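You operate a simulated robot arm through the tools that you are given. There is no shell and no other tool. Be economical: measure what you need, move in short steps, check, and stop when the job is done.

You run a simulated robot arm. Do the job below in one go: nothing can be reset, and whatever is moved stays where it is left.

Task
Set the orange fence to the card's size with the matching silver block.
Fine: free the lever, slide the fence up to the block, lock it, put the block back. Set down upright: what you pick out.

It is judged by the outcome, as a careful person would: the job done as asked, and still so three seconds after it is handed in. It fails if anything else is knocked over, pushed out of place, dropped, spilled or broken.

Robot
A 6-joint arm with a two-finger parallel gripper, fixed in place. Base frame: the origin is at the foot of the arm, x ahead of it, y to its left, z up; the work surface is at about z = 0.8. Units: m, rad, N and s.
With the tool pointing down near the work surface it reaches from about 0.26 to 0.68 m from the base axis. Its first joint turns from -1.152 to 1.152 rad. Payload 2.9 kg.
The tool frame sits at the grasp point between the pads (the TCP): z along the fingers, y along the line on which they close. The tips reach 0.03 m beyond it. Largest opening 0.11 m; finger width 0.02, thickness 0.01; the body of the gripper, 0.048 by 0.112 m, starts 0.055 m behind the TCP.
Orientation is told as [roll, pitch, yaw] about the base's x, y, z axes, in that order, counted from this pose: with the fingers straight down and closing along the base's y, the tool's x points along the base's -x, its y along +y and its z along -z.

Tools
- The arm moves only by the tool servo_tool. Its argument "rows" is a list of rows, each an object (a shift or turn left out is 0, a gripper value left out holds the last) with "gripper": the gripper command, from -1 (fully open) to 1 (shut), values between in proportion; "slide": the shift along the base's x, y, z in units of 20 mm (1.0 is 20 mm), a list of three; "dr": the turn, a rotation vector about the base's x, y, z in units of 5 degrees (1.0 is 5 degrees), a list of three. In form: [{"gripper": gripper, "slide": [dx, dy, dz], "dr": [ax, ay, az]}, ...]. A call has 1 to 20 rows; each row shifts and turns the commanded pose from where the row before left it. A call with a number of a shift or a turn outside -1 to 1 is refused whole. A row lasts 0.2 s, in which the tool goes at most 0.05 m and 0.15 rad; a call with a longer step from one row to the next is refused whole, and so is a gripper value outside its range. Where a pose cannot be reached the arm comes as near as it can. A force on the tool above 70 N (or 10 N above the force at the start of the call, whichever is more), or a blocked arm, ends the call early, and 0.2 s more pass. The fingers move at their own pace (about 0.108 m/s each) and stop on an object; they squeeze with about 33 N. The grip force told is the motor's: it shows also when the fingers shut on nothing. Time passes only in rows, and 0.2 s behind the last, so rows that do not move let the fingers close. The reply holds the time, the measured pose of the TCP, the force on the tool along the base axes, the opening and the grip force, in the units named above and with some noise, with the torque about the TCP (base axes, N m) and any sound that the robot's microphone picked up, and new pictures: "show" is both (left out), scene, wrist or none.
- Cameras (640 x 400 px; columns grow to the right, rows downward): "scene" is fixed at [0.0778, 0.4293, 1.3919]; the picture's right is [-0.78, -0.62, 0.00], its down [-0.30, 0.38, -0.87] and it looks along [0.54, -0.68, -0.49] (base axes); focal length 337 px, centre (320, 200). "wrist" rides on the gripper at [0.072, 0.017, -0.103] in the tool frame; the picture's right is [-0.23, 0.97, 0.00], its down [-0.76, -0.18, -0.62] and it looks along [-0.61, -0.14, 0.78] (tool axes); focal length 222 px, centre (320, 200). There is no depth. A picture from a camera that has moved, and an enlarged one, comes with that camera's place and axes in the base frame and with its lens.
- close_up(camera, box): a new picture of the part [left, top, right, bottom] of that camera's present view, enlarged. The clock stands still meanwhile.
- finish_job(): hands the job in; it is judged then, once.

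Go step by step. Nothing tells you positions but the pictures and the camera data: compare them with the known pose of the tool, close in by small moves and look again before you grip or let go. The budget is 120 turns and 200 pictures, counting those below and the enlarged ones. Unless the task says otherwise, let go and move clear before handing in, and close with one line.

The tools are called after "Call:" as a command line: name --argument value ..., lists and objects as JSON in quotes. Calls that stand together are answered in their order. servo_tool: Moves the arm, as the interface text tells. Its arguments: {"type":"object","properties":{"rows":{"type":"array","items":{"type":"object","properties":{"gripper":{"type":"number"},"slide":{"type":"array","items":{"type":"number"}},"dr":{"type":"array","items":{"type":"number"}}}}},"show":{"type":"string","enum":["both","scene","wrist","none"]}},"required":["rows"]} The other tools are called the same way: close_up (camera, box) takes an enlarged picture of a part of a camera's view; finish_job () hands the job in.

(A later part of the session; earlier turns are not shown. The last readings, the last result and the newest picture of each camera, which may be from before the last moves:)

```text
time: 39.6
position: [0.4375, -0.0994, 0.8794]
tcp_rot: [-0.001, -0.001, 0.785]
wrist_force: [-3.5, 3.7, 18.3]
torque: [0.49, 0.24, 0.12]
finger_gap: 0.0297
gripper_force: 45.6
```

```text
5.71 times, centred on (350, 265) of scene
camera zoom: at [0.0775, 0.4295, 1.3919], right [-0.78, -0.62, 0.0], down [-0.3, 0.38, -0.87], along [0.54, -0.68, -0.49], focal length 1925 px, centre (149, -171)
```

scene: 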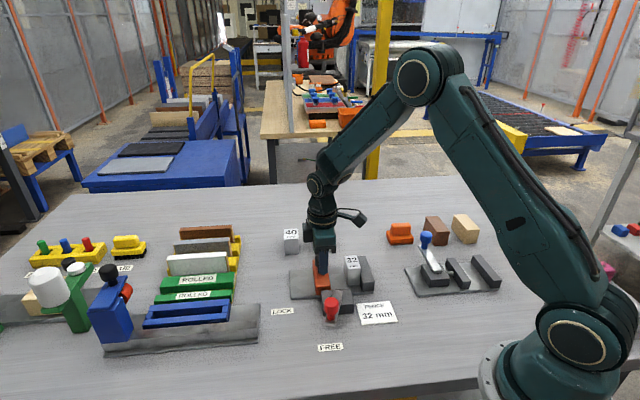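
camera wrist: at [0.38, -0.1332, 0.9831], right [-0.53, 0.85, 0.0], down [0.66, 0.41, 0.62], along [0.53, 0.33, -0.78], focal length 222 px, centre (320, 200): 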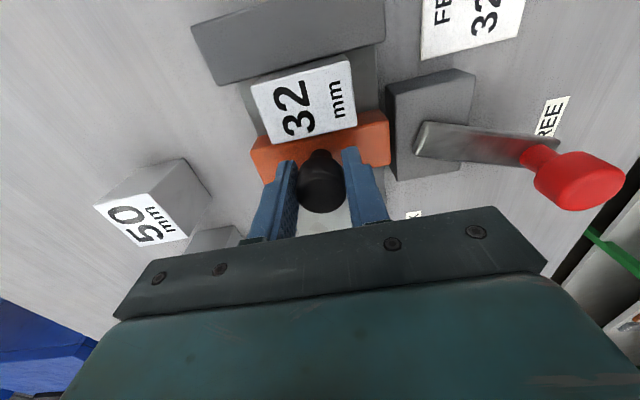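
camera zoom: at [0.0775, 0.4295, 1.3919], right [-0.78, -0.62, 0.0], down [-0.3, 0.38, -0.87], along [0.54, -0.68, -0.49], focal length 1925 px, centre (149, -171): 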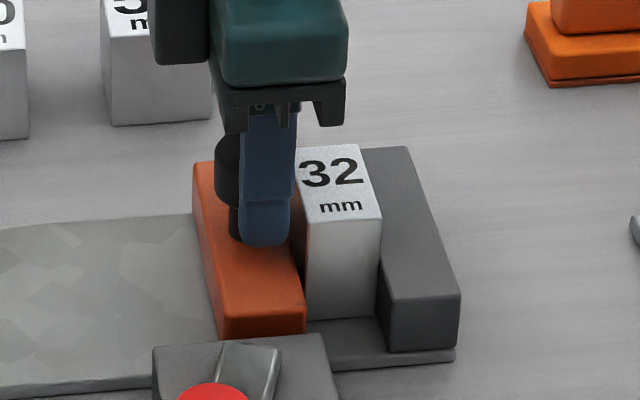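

Call:
servo_tool --rows '[{"slide": [-0.035, -0.035, 0]}, {"slide": [-0.035, -0.035, 0]}, {}]' --show "none"

Call:
close_up --camera "scene" --box '[310, 230, 390, 300]'

```text
time: 40.4
position: [0.436, -0.1001, 0.8791]
tcp_rot: [0.001, 0.001, 0.783]
wrist_force: [-1.5, 1.8, 13.1]
torque: [0.29, 0.12, 0.14]
finger_gap: 0.0297
gripper_force: 45.1
```

```text
5.71 times, centred on (350, 265) of scene
camera zoom: at [0.0776, 0.4294, 1.3919], right [-0.78, -0.62, 0.0], down [-0.3, 0.38, -0.87], along [0.54, -0.68, -0.49], focal length 1925 px, centre (149, -171)
```

zoom: 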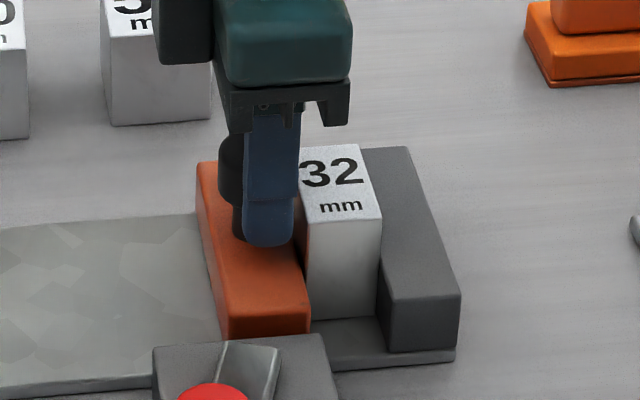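

Call:
servo_tool --rows '[{"slide": [-0.025, -0.025, 0]}, {"slide": [-0.025, -0.025, 0]}, {}]' --show "none"

Call:
close_up --camera "scene" --box '[310, 230, 390, 300]'

```text
time: 41.2
position: [0.4345, -0.1016, 0.8783]
tcp_rot: [-0.001, 0.0, 0.785]
wrist_force: [9.2, 5.8, 12.2]
torque: [-0.37, 0.79, -0.09]
finger_gap: 0.0298
gripper_force: 45.1
```

```text
5.71 times, centred on (350, 265) of scene
camera zoom: at [0.0779, 0.4295, 1.3918], right [-0.78, -0.62, 0.0], down [-0.3, 0.38, -0.87], along [0.54, -0.68, -0.49], focal length 1925 px, centre (149, -171)
```

zoom: 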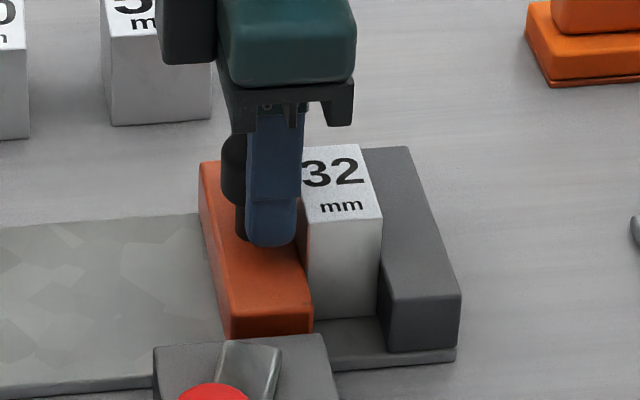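

Contact is building (about 10 N along the slide). A little more to seat everything snugly.

Call:
servo_tool --rows '[{"slide": [-0.025, -0.025, 0]}, {"slide": [-0.025, -0.025, 0]}, {}]' --show "none"

Call:
close_up --camera "scene" --box '[310, 230, 390, 300]'

```text
time: 42.0
position: [0.4355, -0.1022, 0.8788]
tcp_rot: [-0.002, -0.003, 0.786]
wrist_force: [22.4, 13.0, -3.3]
torque: [-0.12, 0.28, -0.03]
finger_gap: 0.0296
gripper_force: 44.9
```

```text
5.71 times, centred on (350, 265) of scene
camera zoom: at [0.0784, 0.4296, 1.3917], right [-0.78, -0.62, 0.0], down [-0.3, 0.38, -0.87], along [0.54, -0.68, -0.49], focal length 1925 px, centre (149, -171)
```

zoom: 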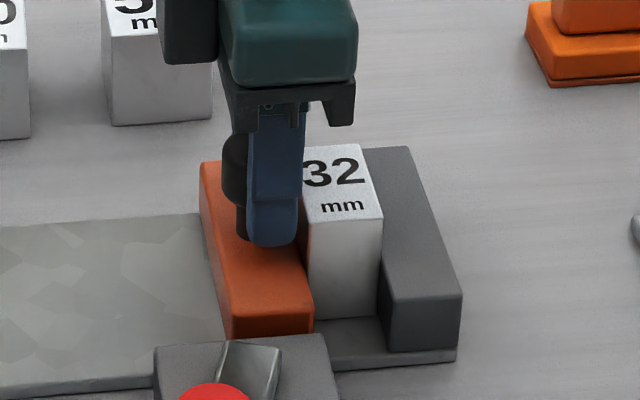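

The fence is snug on the block. I'll release the knob and go to the red lever knob at (0.361, 0.029).

Call:
servo_tool --rows '[{"gripper": -0.1}, {}, {"slide": [0, 0, 0.9]}, {"slide": [0, 0, 0.9]}, {"slide": [0, 0, 0.9]}, {"slide": [0, 0, 0.9]}, {"slide": [0, 0, 0.9]}, {"slide": [-0.455, 0.81, 0], "dr": [0, 0, 0.945]}, {"slide": [-0.455, 0.81, 0], "dr": [0, 0, 0.945]}, {"slide": [-0.455, 0.81, 0], "dr": [0, 0, 0.945]}, {"slide": [-0.455, 0.81, 0], "dr": [0, 0, 0.945]}, {"slide": [-0.455, 0.81, 0], "dr": [0, 0, 0.945]}, {"slide": [-0.455, 0.81, 0], "dr": [0, 0, 0.945]}, {"slide": [-0.455, 0.81, 0], "dr": [0, 0, 0.945]}, {"slide": [-0.455, 0.81, 0], "dr": [0, 0, 0.945]}, {}]'

Call:
close_up --camera "scene" --box '[310, 230, 390, 300]'

```text
time: 45.4
position: [0.3607, 0.0257, 0.9683]
tcp_rot: [0.001, 0.0, 1.445]
wrist_force: [-0.6, -0.3, -0.2]
torque: [0.02, -0.01, -0.01]
finger_gap: 0.0604
gripper_force: 0.0
camera wrist: at [0.3356, -0.0434, 1.0731], right [-0.94, 0.35, 0.0], down [0.27, 0.73, 0.62], along [0.22, 0.58, -0.78], focal length 222 px, centre (320, 200)
```

scene: 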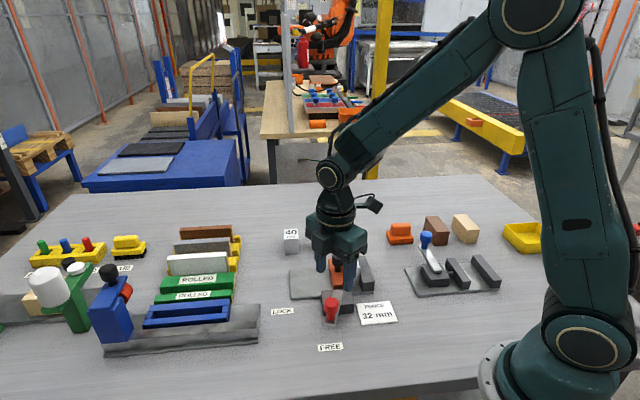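
wrist: 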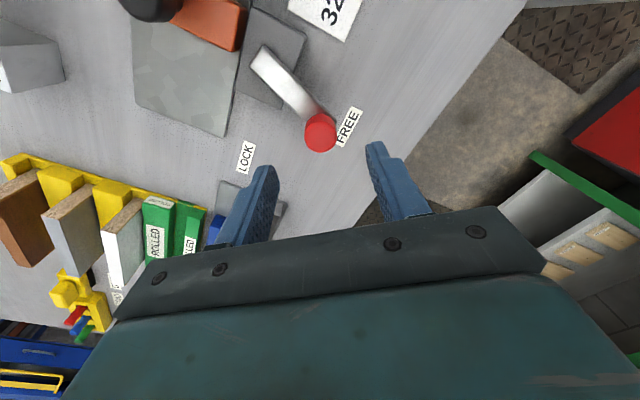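

```text
5.71 times, centred on (350, 265) of scene
camera zoom: at [0.0778, 0.4293, 1.3919], right [-0.78, -0.62, 0.0], down [-0.3, 0.38, -0.87], along [0.54, -0.68, -0.49], focal length 1925 px, centre (149, -171)
```

zoom: 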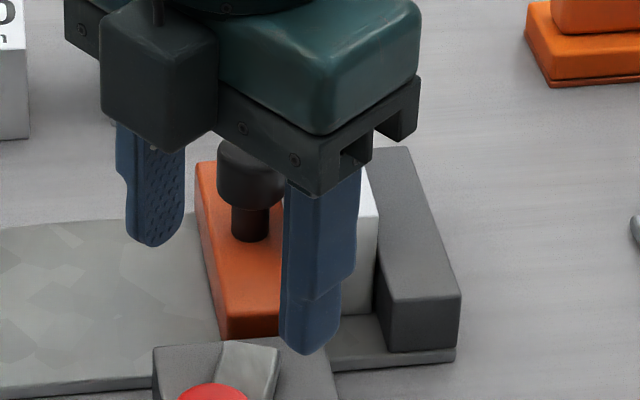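

The fence may have sprung back a millimetre, so I'll move aside for a clear view before locking.

Call:
servo_tool --rows '[{"slide": [0.5, 1, 0.8]}, {"slide": [0.5, 1, 0.8]}, {"slide": [0.5, 1, 0.8]}, {"slide": [0.5, 1, 0.8]}, {"slide": [0.5, 1, 0.8]}, {"slide": [0, 1, 0.8]}, {}]'

Call:
close_up --camera "scene" --box '[310, 230, 390, 300]'

```text
time: 47.0
position: [0.4116, 0.1453, 1.0644]
tcp_rot: [-0.001, -0.001, 1.441]
wrist_force: [-0.5, 0.8, 0.2]
torque: [-0.01, 0.0, 0.0]
finger_gap: 0.0606
gripper_force: 0.0
camera wrist: at [0.3849, 0.0758, 1.1685], right [-0.94, 0.35, 0.0], down [0.27, 0.73, 0.62], along [0.22, 0.58, -0.78], focal length 222 px, centre (320, 200)
```

scene: 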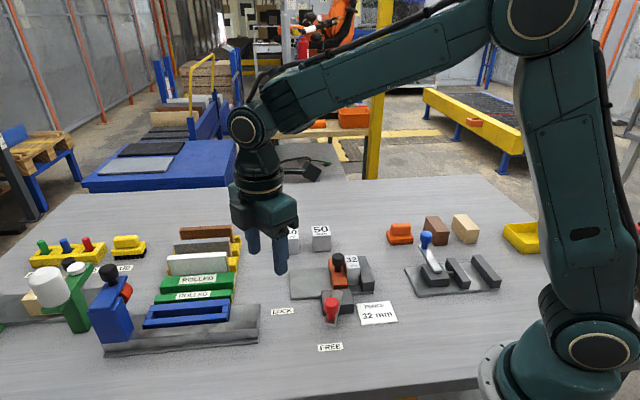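
wrist: 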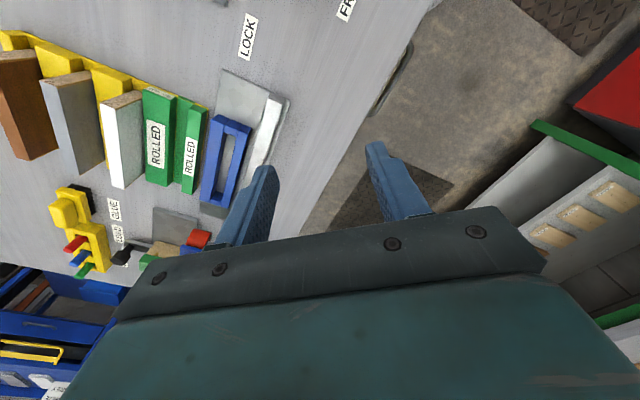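

```text
5.71 times, centred on (350, 265) of scene
camera zoom: at [0.0778, 0.4293, 1.3919], right [-0.78, -0.62, 0.0], down [-0.3, 0.38, -0.87], along [0.54, -0.68, -0.49], focal length 1925 px, centre (149, -171)
```

zoom: 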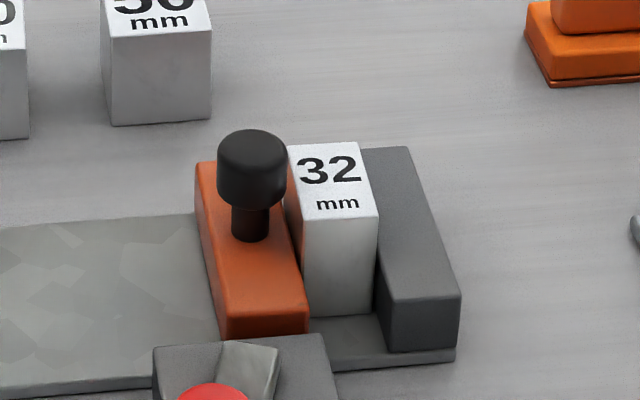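

Fence and block eased back 1–2 mm after I let go under load. I'll regrip the fence knob and reseat it gently, relaxing the load before release.

Call:
servo_tool --rows '[{"slide": [0.092, -0.945, 0], "dr": [0, 0, -0.58]}, {"slide": [0.092, -0.945, 0], "dr": [0, 0, -0.58]}, {"slide": [0.092, -0.945, 0], "dr": [0, 0, -0.58]}, {"slide": [0.092, -0.945, 0], "dr": [0, 0, -0.58]}, {"slide": [0.092, -0.945, 0], "dr": [0, 0, -0.58]}, {"slide": [0.092, -0.945, 0], "dr": [0, 0, -0.58]}, {"slide": [0.092, -0.945, 0], "dr": [0, 0, -0.58]}, {"slide": [0.092, -0.945, 0], "dr": [0, 0, -0.58]}, {"slide": [0.092, -0.945, -0.9], "dr": [0, 0, -0.58]}, {"slide": [0.092, -0.945, -0.9], "dr": [0, 0, -0.58]}, {"slide": [0.092, -0.945, -0.9], "dr": [0, 0, -0.58]}, {"slide": [0.092, -0.945, -0.9], "dr": [0, 0, -0.58]}, {"slide": [0.092, -0.945, -0.9], "dr": [0, 0, -0.58]}, {}]' --show "none"

Call:
close_up --camera "wrist" --box '[200, 0, 440, 160]'

```text
time: 50.0
position: [0.4335, -0.1004, 0.9748]
tcp_rot: [0.0, 0.0, 0.785]
wrist_force: [-0.3, -0.2, -0.2]
torque: [0.01, -0.03, 0.01]
finger_gap: 0.0605
gripper_force: 0.0
```

```text
2.50 times, centred on (320, 80) of wrist
camera zoom: at [0.3715, -0.1382, 1.0789], right [-0.53, 0.85, 0.0], down [0.66, 0.41, 0.62], along [0.53, 0.33, -0.78], focal length 555 px, centre (320, 500)
```

zoom: 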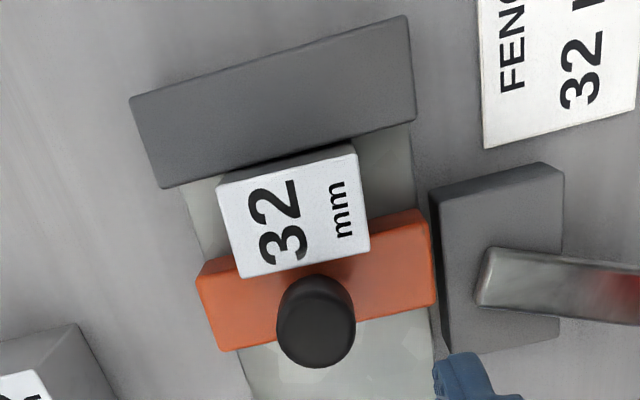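

Call:
servo_tool --rows '[{"slide": [-0.03, -0.03, -0.9]}, {"slide": [0, 0, -0.9]}, {"slide": [0, 0, -0.9]}, {"slide": [0, 0, -0.9]}, {"slide": [0, 0, -0.9]}, {"slide": [0, 0, -0.3]}, {"gripper": 0.9}, {"gripper": 0.9}, {"gripper": 0.9}]' --show "none"

Call:
close_up --camera "scene" --box '[310, 230, 390, 300]'

```text
time: 52.0
position: [0.436, -0.1016, 0.8792]
tcp_rot: [-0.008, -0.001, 0.782]
wrist_force: [23.9, -24.0, -12.7]
torque: [0.08, 0.61, -0.3]
finger_gap: 0.0298
gripper_force: 45.0
```

```text
5.71 times, centred on (350, 265) of scene
camera zoom: at [0.0786, 0.4287, 1.3921], right [-0.78, -0.62, 0.0], down [-0.3, 0.38, -0.87], along [0.54, -0.68, -0.49], focal length 1925 px, centre (149, -171)
```

zoom: 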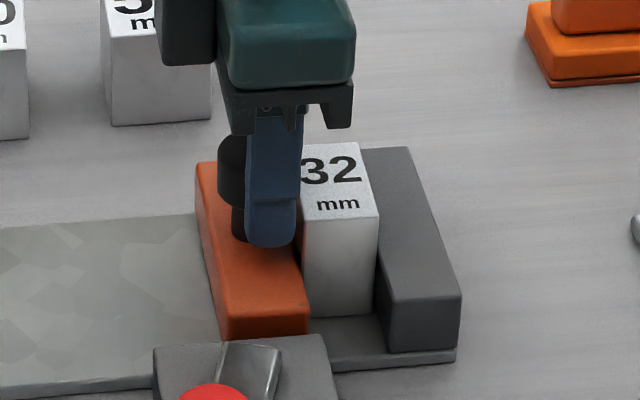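

Call:
servo_tool --rows '[{"slide": [0.05, -0.05, 0]}, {}]' --show "none"

```text
time: 52.6
position: [0.4369, -0.1013, 0.8795]
tcp_rot: [-0.005, -0.001, 0.787]
wrist_force: [17.6, -17.7, -2.2]
torque: [0.0, 0.16, -0.37]
finger_gap: 0.0298
gripper_force: 45.4
```

Call:
servo_tool --rows '[{"slide": [0.06, -0.06, 0]}, {"slide": [0.06, -0.06, 0]}, {}]' --show "none"

```text
time: 53.4
position: [0.4373, -0.1003, 0.879]
tcp_rot: [0.001, 0.0, 0.791]
wrist_force: [-4.7, 5.2, 21.8]
torque: [0.36, -0.78, 0.19]
finger_gap: 0.0297
gripper_force: 45.5
```

Call:
servo_tool --rows '[{"slide": [-0.03, -0.03, 0.05]}, {"slide": [-0.03, -0.03, 0]}, {}]' --show "none"

Call:
close_up --camera "scene" --box '[310, 230, 390, 300]'

```text
time: 54.2
position: [0.4357, -0.1015, 0.879]
tcp_rot: [0.004, 0.001, 0.788]
wrist_force: [-9.2, 14.1, 14.9]
torque: [0.39, -0.61, 0.36]
finger_gap: 0.0294
gripper_force: 44.8
```

```text
5.71 times, centred on (350, 265) of scene
camera zoom: at [0.0773, 0.4297, 1.3918], right [-0.78, -0.62, 0.0], down [-0.3, 0.38, -0.87], along [0.54, -0.68, -0.49], focal length 1925 px, centre (149, -171)
```

zoom: 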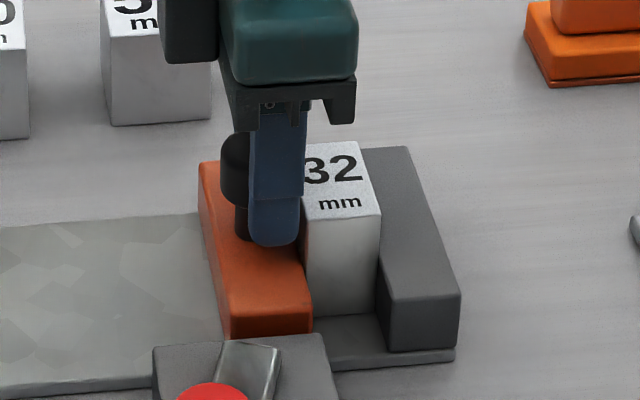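

Call:
servo_tool --rows '[{"slide": [-0.01, -0.05, 0]}, {"slide": [-0.0, -0.04, 0]}, {}]' --show "none"

Call:
close_up --camera "scene" --box '[310, 230, 390, 300]'

```text
time: 55.0
position: [0.4349, -0.1037, 0.8796]
tcp_rot: [0.008, -0.002, 0.79]
wrist_force: [-10.9, 32.5, 5.0]
torque: [-0.82, 0.27, -0.14]
finger_gap: 0.0297
gripper_force: 45.3
```

```text
5.71 times, centred on (350, 265) of scene
camera zoom: at [0.0775, 0.4302, 1.3916], right [-0.78, -0.62, 0.0], down [-0.3, 0.38, -0.87], along [0.54, -0.68, -0.49], focal length 1925 px, centre (149, -171)
```

zoom: 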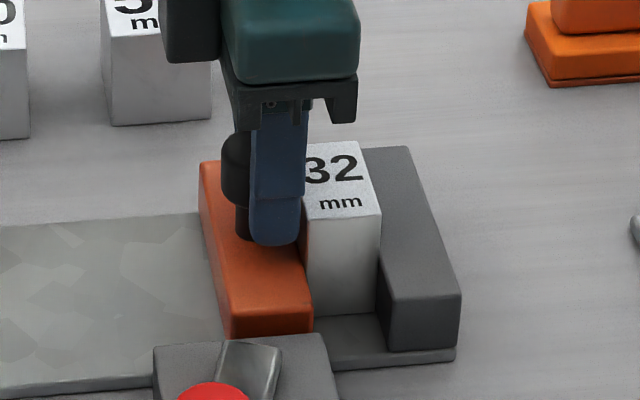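

Call:
servo_tool --rows '[{"slide": [-0.05, 0.05, 0]}, {"slide": [-0.05, 0.05, 0]}, {}]' --show "none"

```text
time: 55.8
position: [0.434, -0.1016, 0.8792]
tcp_rot: [0.001, -0.005, 0.789]
wrist_force: [5.1, 21.0, -24.7]
torque: [-0.27, -0.4, 0.13]
finger_gap: 0.0293
gripper_force: 44.9
```

Call:
servo_tool --rows '[{"slide": [-0.03, 0.03, -0.04]}, {"slide": [0.02, 0.02, 0]}, {}]' --show "none"

Call:
close_up --camera "scene" --box '[310, 230, 390, 300]'

```text
time: 56.6
position: [0.435, -0.1025, 0.88]
tcp_rot: [0.001, -0.002, 0.787]
wrist_force: [6.3, 13.1, -24.5]
torque: [0.36, -0.96, 0.12]
finger_gap: 0.0297
gripper_force: 45.1
```

```text
5.71 times, centred on (350, 265) of scene
camera zoom: at [0.0783, 0.4295, 1.3918], right [-0.78, -0.62, 0.0], down [-0.3, 0.38, -0.87], along [0.54, -0.68, -0.49], focal length 1925 px, centre (149, -171)
```

zoom: 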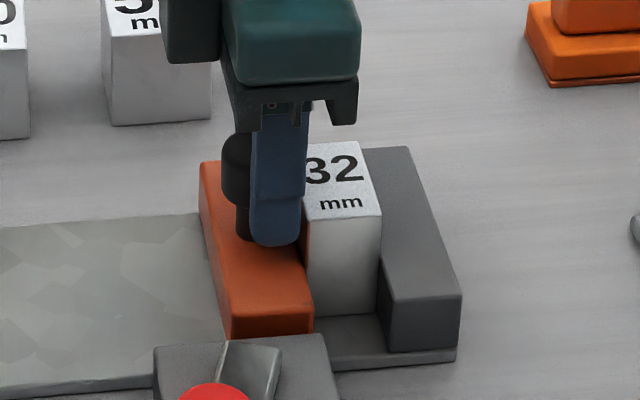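

Call:
servo_tool --rows '[{"slide": [0.01, 0.01, -0.08]}, {}]' --show "none"

```text
time: 57.2
position: [0.434, -0.1025, 0.8796]
tcp_rot: [0.002, -0.003, 0.786]
wrist_force: [3.1, 11.9, 1.7]
torque: [0.6, 0.5, 0.03]
finger_gap: 0.0297
gripper_force: 45.8
```

Call:
servo_tool --rows '[{"slide": [0.005, 0.045, 0]}, {}]' --show "none"

```text
time: 57.8
position: [0.4345, -0.1024, 0.8788]
tcp_rot: [-0.002, -0.003, 0.785]
wrist_force: [-3.1, 5.3, 17.4]
torque: [1.15, -0.32, 0.22]
finger_gap: 0.0296
gripper_force: 44.9
```

Slide force is now about 1.5 N. I'll release and check that the fence stays.

Call:
servo_tool --rows '[{"gripper": 0.2}, {"gripper": -0.1}, {}]' --show "none"

Call:
close_up --camera "scene" --box '[310, 230, 390, 300]'

```text
time: 58.6
position: [0.4348, -0.1021, 0.8794]
tcp_rot: [0.0, 0.001, 0.786]
wrist_force: [-0.7, -0.1, 0.2]
torque: [0.01, 0.01, -0.01]
finger_gap: 0.0609
gripper_force: 0.0
```

```text
5.71 times, centred on (350, 265) of scene
camera zoom: at [0.0778, 0.4293, 1.3919], right [-0.78, -0.62, 0.0], down [-0.3, 0.38, -0.87], along [0.54, -0.68, -0.49], focal length 1925 px, centre (149, -171)
```

zoom: 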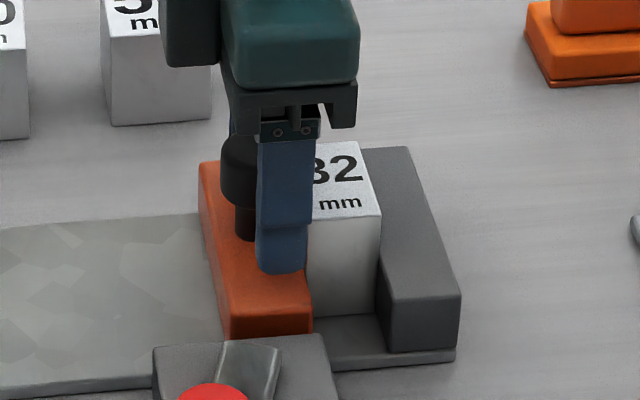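

Call:
servo_tool --rows '[{"slide": [0, 0, 0.6]}, {"slide": [0, 0, 0.9]}, {"slide": [0, 0, 0.9]}, {"slide": [0, 0, 0.9]}, {"slide": [0, 0, 0.9]}, {"slide": [0, 0, 0.9]}, {}]' --show "none"

Call:
close_up --camera "scene" --box '[310, 230, 390, 300]'

Call:
close_up --camera "wrist" --box '[200, 0, 440, 160]'

```text
time: 60.2
position: [0.4344, -0.1034, 0.9802]
tcp_rot: [0.001, 0.0, 0.786]
wrist_force: [1.3, -0.5, 0.3]
torque: [0.0, 0.02, -0.01]
finger_gap: 0.0605
gripper_force: 0.1
```

```text
5.71 times, centred on (350, 265) of scene
camera zoom: at [0.0778, 0.4293, 1.3919], right [-0.78, -0.62, 0.0], down [-0.3, 0.38, -0.87], along [0.54, -0.68, -0.49], focal length 1925 px, centre (149, -171)
```

zoom: 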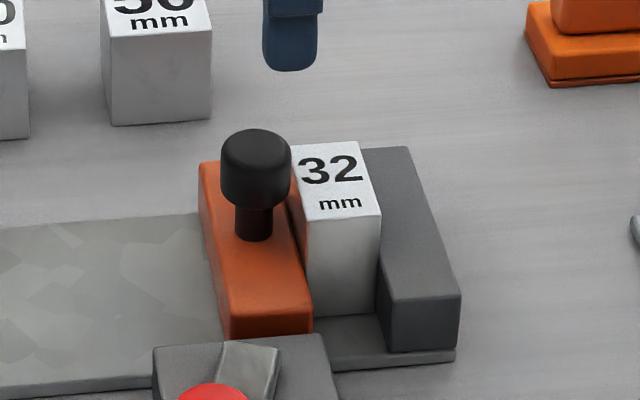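

```text
2.50 times, centred on (320, 80) of wrist
camera zoom: at [0.372, -0.1421, 1.0838], right [-0.53, 0.85, 0.0], down [0.66, 0.41, 0.62], along [0.53, 0.33, -0.78], focal length 555 px, centre (320, 500)
```

zoom: 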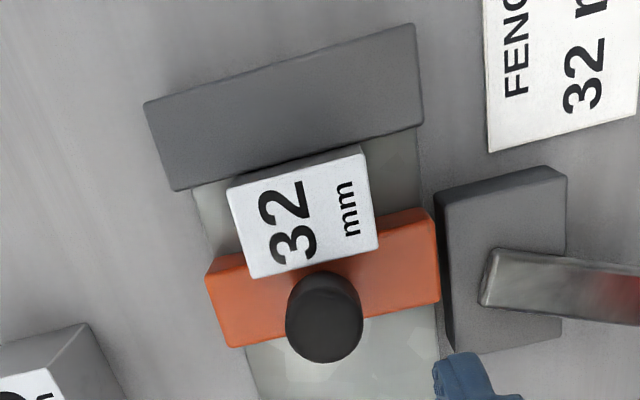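

The fence held its place this time. Now back to the red knob to lock.

Call:
servo_tool --rows '[{"slide": [-0.455, 0.82, 0], "dr": [0, 0, 0.945]}, {"slide": [-0.455, 0.82, 0], "dr": [0, 0, 0.945]}, {"slide": [-0.455, 0.82, 0], "dr": [0, 0, 0.945]}, {"slide": [-0.455, 0.82, 0], "dr": [0, 0, 0.945]}, {"slide": [-0.455, 0.82, 0], "dr": [0, 0, 0.945]}, {"slide": [-0.455, 0.82, 0], "dr": [0, 0, 0.945]}, {"slide": [-0.455, 0.82, 0], "dr": [0, 0, 0.945]}, {"slide": [-0.455, 0.82, -0.5], "dr": [0, 0, 0.945]}, {}]' --show "wrist"

```text
time: 62.2
position: [0.362, 0.0298, 0.9698]
tcp_rot: [-0.002, -0.001, 1.448]
wrist_force: [0.3, -0.2, 0.6]
torque: [-0.04, -0.01, 0.0]
finger_gap: 0.0606
gripper_force: 0.0
camera wrist: at [0.3368, -0.04, 1.074], right [-0.94, 0.35, 0.0], down [0.27, 0.73, 0.62], along [0.22, 0.58, -0.78], focal length 222 px, centre (320, 200)
```

wrist: 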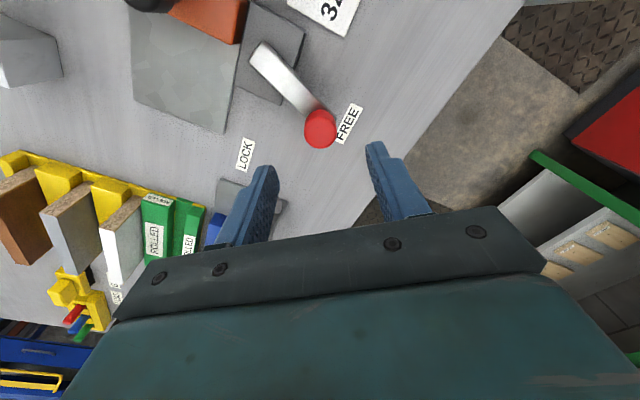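

Call:
servo_tool --rows '[{"slide": [-0.02, -0.05, -0.9]}, {"slide": [0, 0, -0.9]}, {"slide": [0, 0, -0.9]}, {"slide": [0, 0, -0.9]}, {"slide": [0, 0, -0.9]}, {"gripper": 0.9}, {"gripper": 0.9}, {"gripper": 0.9}]' --show "wrist"

```text
time: 64.0
position: [0.3623, 0.0275, 0.8803]
tcp_rot: [-0.004, 0.0, 1.446]
wrist_force: [16.4, -3.0, -8.3]
torque: [-0.03, 0.14, 0.17]
finger_gap: 0.0296
gripper_force: 45.4
camera wrist: at [0.3362, -0.0408, 0.983], right [-0.94, 0.35, 0.0], down [0.27, 0.73, 0.62], along [0.22, 0.58, -0.78], focal length 222 px, centre (320, 200)
```

wrist: 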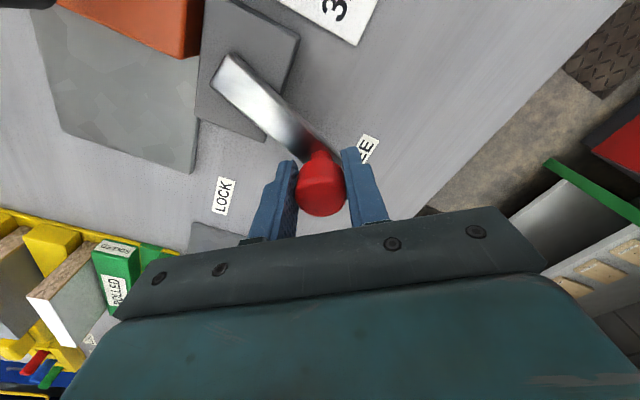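

Call:
servo_tool --rows '[{"slide": [0.38, 0.19, 0], "dr": [0, 0, -0.7]}, {"slide": [0.42, 0.12, 0], "dr": [0, 0, -0.75]}, {"slide": [0.435, 0.065, 0], "dr": [0, 0, -0.75]}, {"slide": [0.435, 0.01, 0], "dr": [0, 0, -0.75]}, {}]' --show "wrist"

```text
time: 65.2
position: [0.3942, 0.0368, 0.8789]
tcp_rot: [0.0, -0.002, 1.189]
wrist_force: [-1.9, 9.8, 8.9]
torque: [-0.04, 0.31, -0.22]
finger_gap: 0.0289
gripper_force: 44.7
camera wrist: at [0.3512, -0.0245, 0.9824], right [-0.82, 0.57, 0.0], down [0.45, 0.64, 0.62], along [0.36, 0.51, -0.78], focal length 222 px, centre (320, 200)
```

wrist: 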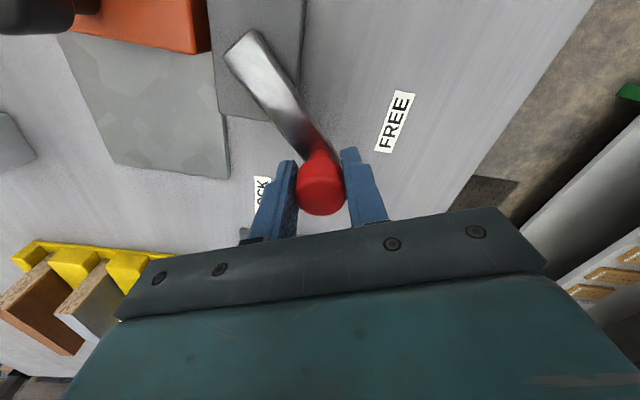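

Call:
servo_tool --rows '[{"slide": [0.435, -0.045, 0], "dr": [0, 0, -0.75]}, {"slide": [0.425, -0.105, 0], "dr": [0, 0, -0.75]}, {"slide": [0.41, -0.16, 0], "dr": [0, 0, -0.75]}, {"slide": [0.385, -0.21, 0], "dr": [0, 0, -0.75]}, {}]' --show "wrist"

```text
time: 66.4
position: [0.4269, 0.0247, 0.8782]
tcp_rot: [0.001, 0.002, 0.922]
wrist_force: [-7.2, 6.8, -9.1]
torque: [-0.14, -0.33, -0.55]
finger_gap: 0.0293
gripper_force: 44.9
camera wrist: at [0.3705, -0.0225, 0.9827], right [-0.64, 0.77, 0.0], down [0.6, 0.5, 0.62], along [0.48, 0.4, -0.78], focal length 222 px, centre (320, 200)
```

wrist: 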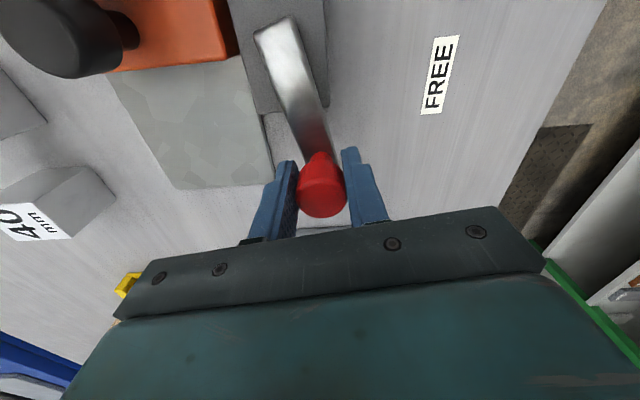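

Call:
servo_tool --rows '[{"slide": [0.355, -0.26, 0], "dr": [0, 0, -0.75]}, {"slide": [0.215, -0.195, 0], "dr": [0, 0, -0.75]}, {}]' --show "wrist"

```text
time: 67.2
position: [0.4392, 0.0163, 0.8773]
tcp_rot: [0.001, 0.0, 0.795]
wrist_force: [-1.9, 7.1, -5.3]
torque: [0.23, 0.53, -0.38]
finger_gap: 0.0296
gripper_force: 45.0
camera wrist: at [0.3764, -0.024, 0.9828], right [-0.54, 0.84, 0.0], down [0.66, 0.42, 0.62], along [0.53, 0.33, -0.78], focal length 222 px, centre (320, 200)
```

wrist: 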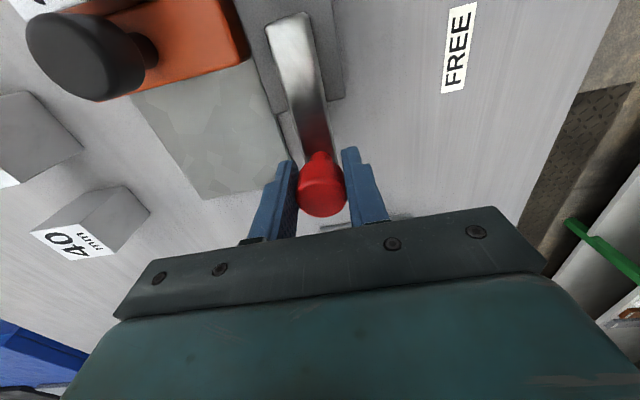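

Back at the original LOCK angle. I'll press on lightly to find the stop.

Call:
servo_tool --rows '[{"slide": [0.06, -0.07, 0]}, {"slide": [0.06, -0.07, 0]}, {}]' --show "wrist"

Call:
close_up --camera "scene" --box '[310, 230, 390, 300]'

```text
time: 68.0
position: [0.44, 0.0146, 0.8803]
tcp_rot: [0.004, -0.002, 0.798]
wrist_force: [-12.0, 25.1, -0.7]
torque: [-0.68, 0.03, -0.27]
finger_gap: 0.0295
gripper_force: 45.2
camera wrist: at [0.3776, -0.0254, 0.9829], right [-0.54, 0.84, 0.0], down [0.66, 0.42, 0.62], along [0.52, 0.34, -0.78], focal length 222 px, centre (320, 200)
```

wrist: 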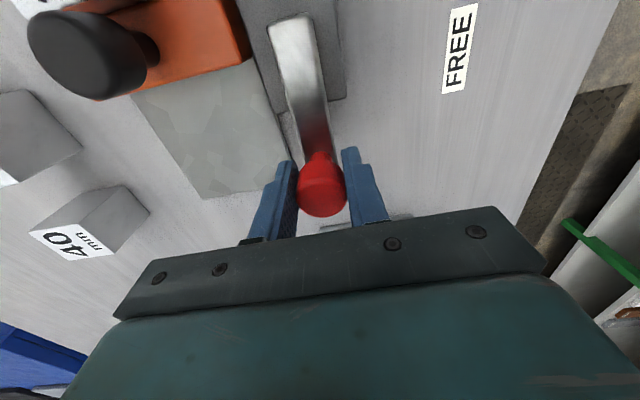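

```text
5.71 times, centred on (350, 265) of scene
camera zoom: at [0.0775, 0.4299, 1.3917], right [-0.78, -0.62, 0.0], down [-0.3, 0.38, -0.87], along [0.54, -0.68, -0.49], focal length 1925 px, centre (149, -171)
```

zoom: 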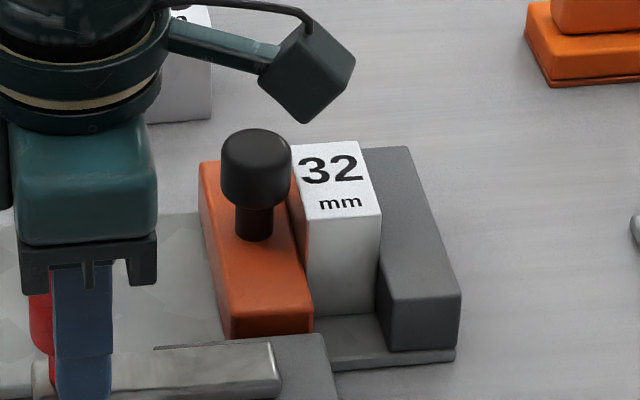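

Locked at the stop and the fence hasn't moved. I'll relax, open, and hover over the block.

Call:
servo_tool --rows '[{"slide": [-0.1, 0.11, 0]}, {"gripper": -0.1}, {}, {"slide": [0, 0, 0.9]}, {"slide": [0, 0, 0.9]}, {"slide": [0, 0, 0.9]}, {"slide": [0, 0, 0.9]}, {"slide": [0, 0, 0.9]}, {"gripper": -0.35, "slide": [-0.19, -0.97, 0]}, {"slide": [-0.19, -0.97, 0]}, {"slide": [-0.19, -0.97, 0]}, {"slide": [-0.19, -0.97, 0]}, {"slide": [-0.19, -0.97, 0]}, {"slide": [-0.19, -0.97, 0]}, {"slide": [-0.19, -0.97, 0]}, {}]'

Call:
close_up --camera "wrist" --box '[200, 0, 440, 200]'

Call:
close_up --camera "scene" --box '[280, 225, 390, 325]'

```text
time: 71.4
position: [0.4131, -0.1222, 0.9688]
tcp_rot: [0.0, -0.002, 0.794]
wrist_force: [0.0, -0.6, -0.1]
torque: [0.03, 0.02, -0.03]
finger_gap: 0.0743
gripper_force: 0.0
camera wrist: at [0.3509, -0.1613, 1.0731], right [-0.54, 0.84, 0.0], down [0.66, 0.42, 0.62], along [0.53, 0.33, -0.78], focal length 222 px, centre (320, 200)
```

scene: 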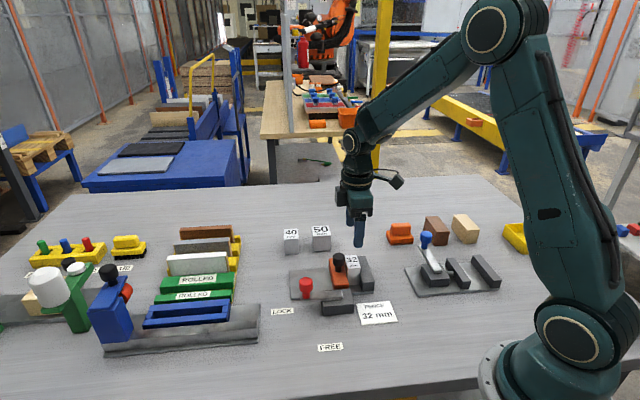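
wrist: 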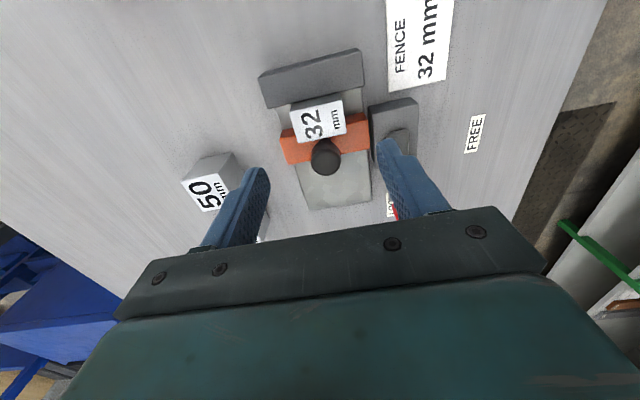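

```text
2.00 times, centred on (320, 100) of wrist
camera zoom: at [0.3509, -0.1613, 1.0731], right [-0.54, 0.84, 0.0], down [0.66, 0.42, 0.62], along [0.53, 0.33, -0.78], focal length 444 px, centre (320, 400)
```

zoom: 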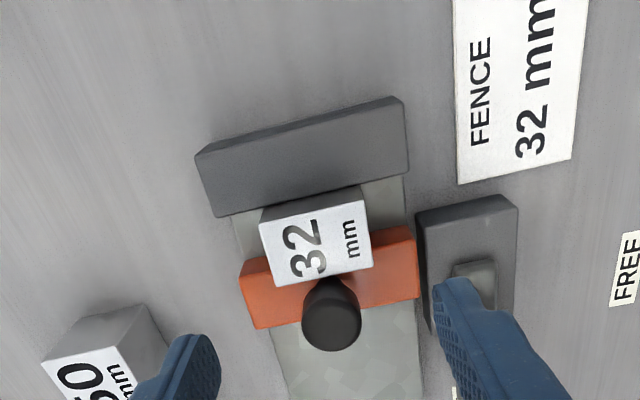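

```text
4.00 times, centred on (335, 275) of scene
camera zoom: at [0.0778, 0.4293, 1.3919], right [-0.78, -0.62, 0.0], down [-0.3, 0.38, -0.87], along [0.54, -0.68, -0.49], focal length 1347 px, centre (260, -100)
```

zoom: 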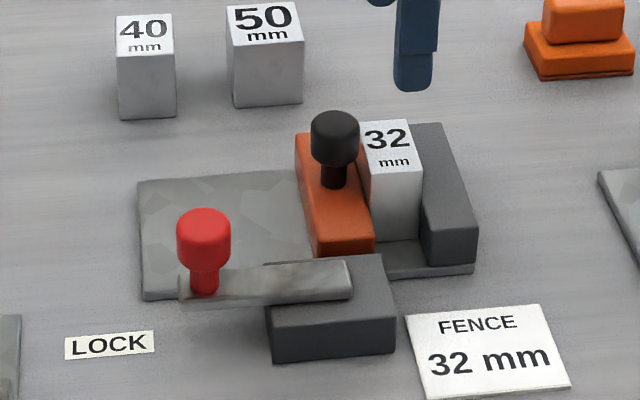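

The lever is at LOCK as at the start and the fence is touching the block. I'm descending to grip the block.

Call:
servo_tool --rows '[{"slide": [0.07, -0.05, -0.9], "dr": [0, 0, -0.1]}, {"slide": [0, 0, -0.9]}, {"slide": [0, 0, -0.9]}, {"slide": [0, 0, -0.9]}, {"slide": [0, 0, -0.9]}, {"slide": [0, 0, -0.9]}, {"slide": [0, 0, -0.55]}, {}]'

Call:
close_up --camera "wrist" --box '[200, 50, 440, 250]'

Call:
close_up --camera "scene" --box '[310, 230, 390, 300]'

```text
time: 73.2
position: [0.4157, -0.1225, 0.8506]
tcp_rot: [-0.001, -0.001, 0.786]
wrist_force: [-0.2, -0.2, 0.1]
torque: [0.0, -0.01, 0.0]
finger_gap: 0.074
gripper_force: 0.0
camera wrist: at [0.3525, -0.1606, 0.955], right [-0.53, 0.85, 0.0], down [0.66, 0.41, 0.62], along [0.53, 0.33, -0.78], focal length 222 px, centre (320, 200)
```

scene: 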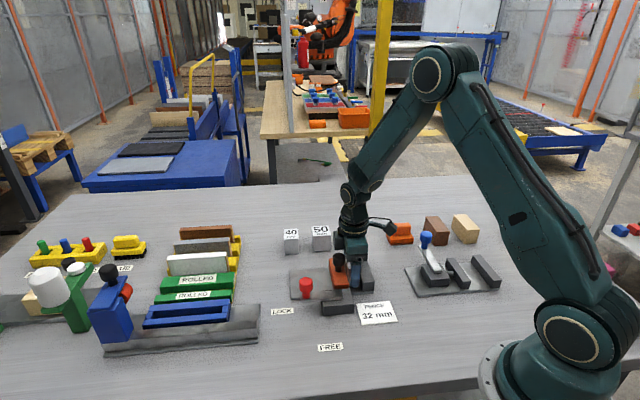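
wrist: 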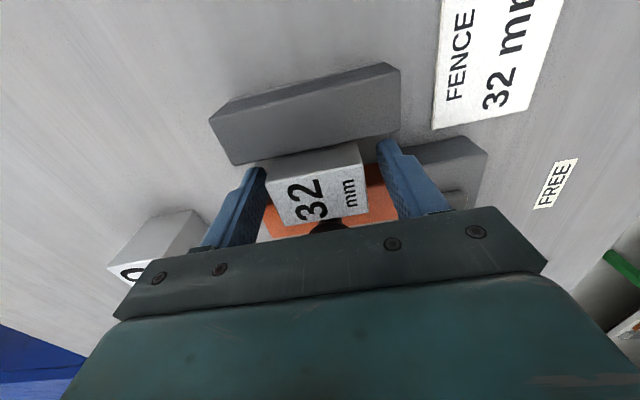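

```text
2.00 times, centred on (320, 150) of wrist
camera zoom: at [0.3525, -0.1606, 0.955], right [-0.53, 0.85, 0.0], down [0.66, 0.41, 0.62], along [0.53, 0.33, -0.78], focal length 444 px, centre (320, 300)
```

zoom: 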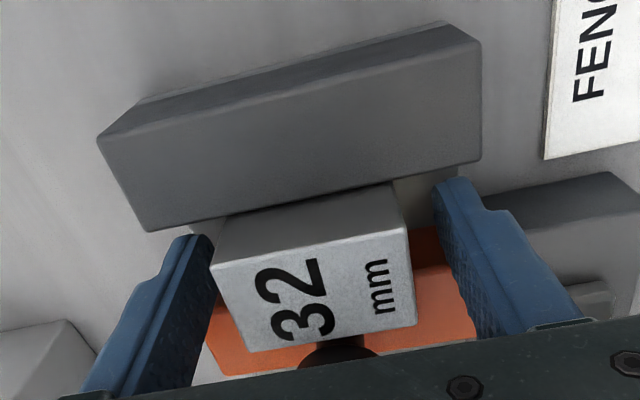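

```text
5.71 times, centred on (350, 265) of scene
camera zoom: at [0.0778, 0.4293, 1.3919], right [-0.78, -0.62, 0.0], down [-0.3, 0.38, -0.87], along [0.54, -0.68, -0.49], focal length 1925 px, centre (149, -171)
```

zoom: 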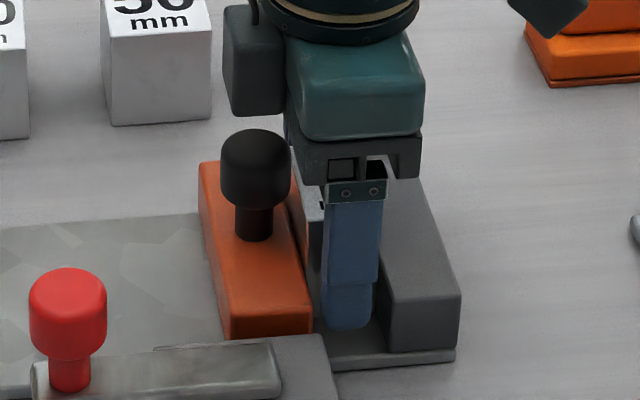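

Call:
servo_tool --rows '[{"gripper": 0.0}, {"gripper": 0.6}, {"gripper": 0.6}, {"gripper": 0.6}]' --show "none"

Call:
close_up --camera "scene" --box '[310, 230, 390, 300]'

```text
time: 74.2
position: [0.4156, -0.122, 0.8514]
tcp_rot: [0.0, 0.0, 0.785]
wrist_force: [0.4, 0.1, 0.2]
torque: [0.01, 0.0, -0.01]
finger_gap: 0.0495
gripper_force: 33.7
```

```text
5.71 times, centred on (350, 265) of scene
camera zoom: at [0.0779, 0.4293, 1.3919], right [-0.78, -0.62, 0.0], down [-0.3, 0.38, -0.87], along [0.54, -0.68, -0.49], focal length 1925 px, centre (149, -171)
```

zoom: 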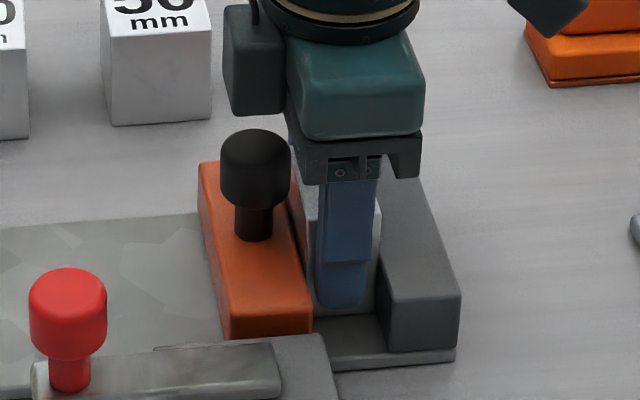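

I'll probe the fit by nudging the block a little each way along the slide.

Call:
servo_tool --rows '[{"slide": [0.03, 0.03, 0]}, {}]' --show "none"

Call:
servo_tool --rows '[{"slide": [-0.03, -0.03, 0]}, {"slide": [-0.03, -0.03, 0]}, {}]' --show "none"

```text
time: 74.8
position: [0.4158, -0.1212, 0.8521]
tcp_rot: [0.001, -0.001, 0.785]
wrist_force: [-0.8, -2.6, -0.3]
torque: [-0.05, -0.01, 0.06]
finger_gap: 0.0497
gripper_force: 33.5
```

```text
time: 75.6
position: [0.416, -0.1209, 0.8513]
tcp_rot: [-0.002, -0.002, 0.787]
wrist_force: [2.7, 2.8, 6.2]
torque: [0.12, 0.22, -0.12]
finger_gap: 0.0496
gripper_force: 32.9
```

Call:
servo_tool --rows '[{"slide": [-0.03, -0.03, 0]}, {}, {}]' --show "none"

Call:
servo_tool --rows '[{"slide": [0.03, 0.03, 0]}, {"slide": [0.03, 0.03, 0]}, {}, {}]' --show "none"

Call:
servo_tool --rows '[{"slide": [0.03, 0.03, 0]}, {}, {}]' --show "none"

Call:
servo_tool --rows '[{"slide": [0.03, 0.03, 0]}, {}, {}]' --show "none"

```text
time: 76.4
position: [0.416, -0.1216, 0.8522]
tcp_rot: [-0.001, -0.005, 0.788]
wrist_force: [12.1, 11.4, 9.5]
torque: [0.23, 0.14, -0.16]
finger_gap: 0.0496
gripper_force: 32.8
```

```text
time: 77.4
position: [0.415, -0.1207, 0.8507]
tcp_rot: [-0.003, -0.002, 0.786]
wrist_force: [9.3, 7.0, 23.0]
torque: [0.17, 0.02, 0.02]
finger_gap: 0.0497
gripper_force: 32.6
```

```text
time: 78.2
position: [0.4148, -0.1218, 0.8509]
tcp_rot: [0.0, 0.001, 0.782]
wrist_force: [5.6, -2.8, 25.6]
torque: [0.09, 0.02, 0.15]
finger_gap: 0.0498
gripper_force: 33.1
```

```text
time: 79.0
position: [0.414, -0.1207, 0.8505]
tcp_rot: [-0.001, 0.002, 0.784]
wrist_force: [1.6, -11.6, 24.4]
torque: [-0.24, -0.03, 0.04]
finger_gap: 0.0497
gripper_force: 33.3
```

No dead zone: the fit is snug. I'll neutralise the force and lift the block straight out.

Call:
servo_tool --rows '[{"slide": [-0.04, 0.0, 0.1]}, {"slide": [0, 0, 0.1]}, {}]' --show "none"

Call:
close_up --camera "scene" --box '[310, 230, 390, 300]'

```text
time: 79.8
position: [0.4153, -0.1197, 0.8542]
tcp_rot: [0.002, -0.002, 0.788]
wrist_force: [-0.3, 0.6, -2.5]
torque: [-0.01, -0.02, 0.0]
finger_gap: 0.0498
gripper_force: 32.8
```

```text
5.71 times, centred on (350, 265) of scene
camera zoom: at [0.0778, 0.4293, 1.3919], right [-0.78, -0.62, 0.0], down [-0.3, 0.38, -0.87], along [0.54, -0.68, -0.49], focal length 1925 px, centre (149, -171)
```

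zoom: 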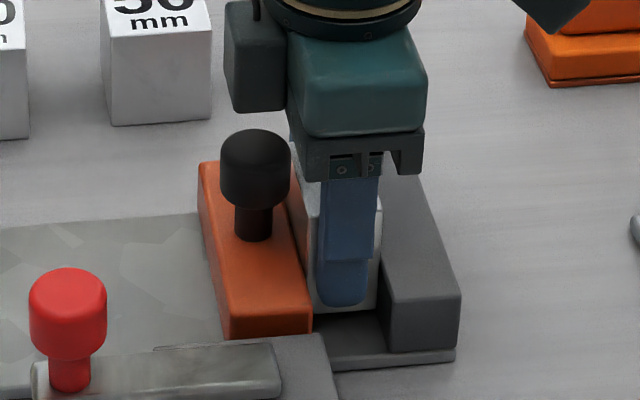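

Call:
servo_tool --rows '[{"slide": [0, 0, 0.3]}, {"slide": [0, 0, 0.6]}, {"slide": [0, 0, 0.9]}, {"slide": [0, 0, 0.9]}, {"slide": [0, 0, 0.9]}, {"slide": [0, 0, 0.9]}, {"slide": [0, 0, 0.5]}, {"slide": [0.559, -0.906, 0], "dr": [0, 0, -0.2]}, {"slide": [0.559, -0.906, 0], "dr": [0, 0, -0.25]}, {"slide": [0.559, -0.906, 0], "dr": [0, 0, -0.25]}, {"slide": [0.559, -0.906, 0], "dr": [0, 0, -0.25]}, {"slide": [0.559, -0.906, 0]}, {"slide": [0.559, -0.906, 0]}, {"slide": [0.559, -0.906, 0]}, {"slide": [0.559, -0.906, 0]}, {}]'

Call:
close_up --camera "scene" --box '[310, 230, 390, 300]'

```text
time: 83.2
position: [0.504, -0.2649, 0.9533]
tcp_rot: [0.0, 0.0, 0.703]
wrist_force: [-0.2, -1.2, -1.8]
torque: [0.03, 0.02, 0.01]
finger_gap: 0.0496
gripper_force: 32.9
camera wrist: at [0.4383, -0.2984, 1.0573], right [-0.46, 0.89, 0.0], down [0.7, 0.36, 0.62], along [0.55, 0.28, -0.78], focal length 222 px, centre (320, 200)
```

scene: 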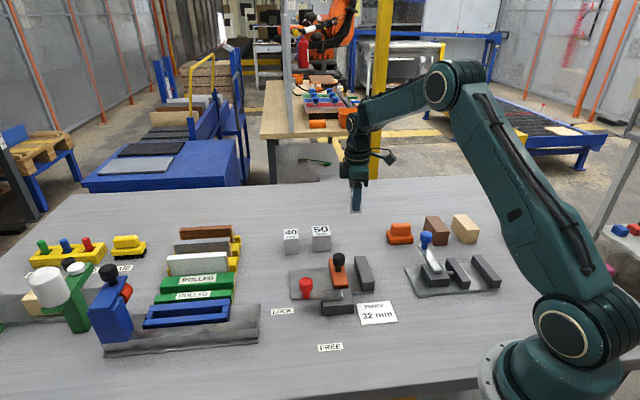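
wrist: 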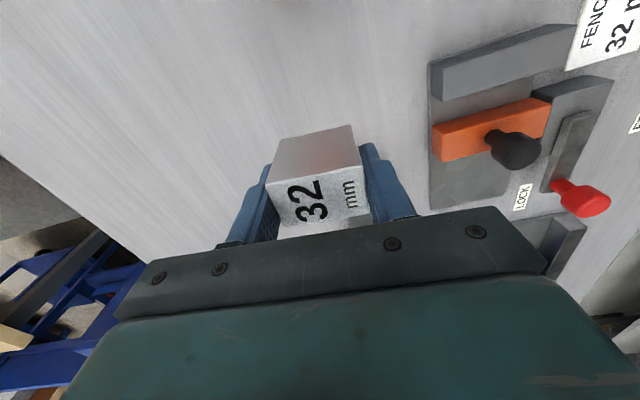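

```text
5.71 times, centred on (350, 265) of scene
camera zoom: at [0.0779, 0.4293, 1.3919], right [-0.78, -0.62, 0.0], down [-0.3, 0.38, -0.87], along [0.54, -0.68, -0.49], focal length 1925 px, centre (149, -171)
```

zoom: 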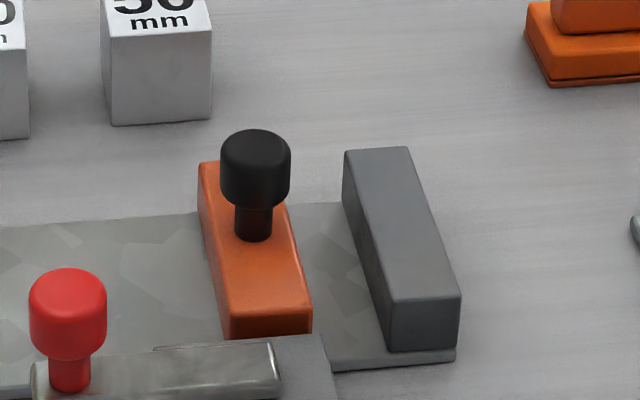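

The fence stayed put. I'll lower the block at its original spot.

Call:
servo_tool --rows '[{"slide": [0.02, 0, -0.9]}, {"slide": [0, 0, -0.9]}, {"slide": [0, 0, -0.9]}, {"slide": [0, 0, -0.9]}, {"slide": [0, 0, -0.9]}, {"slide": [0, 0, -0.5]}, {"slide": [0, 0, -0.2]}, {}]'

```text
time: 85.0
position: [0.5048, -0.266, 0.8522]
tcp_rot: [0.001, 0.0, 0.703]
wrist_force: [0.4, 0.3, -2.1]
torque: [-0.05, -0.01, 0.01]
finger_gap: 0.0498
gripper_force: 32.8
camera wrist: at [0.4389, -0.2987, 0.9547], right [-0.46, 0.89, 0.0], down [0.7, 0.36, 0.62], along [0.55, 0.28, -0.78], focal length 222 px, centre (320, 200)
```

scene: 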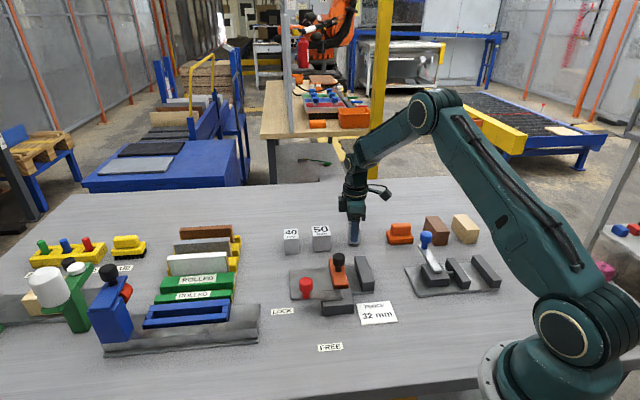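
wrist: 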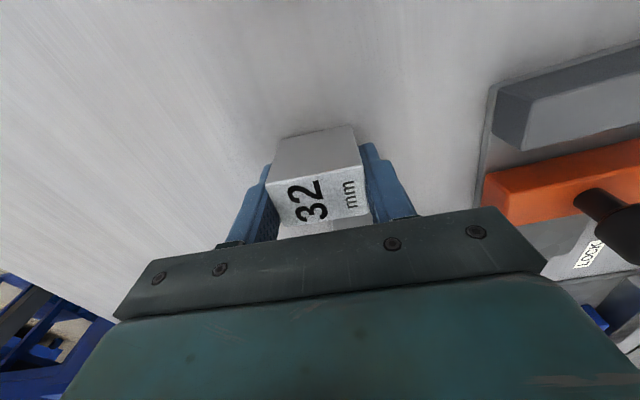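

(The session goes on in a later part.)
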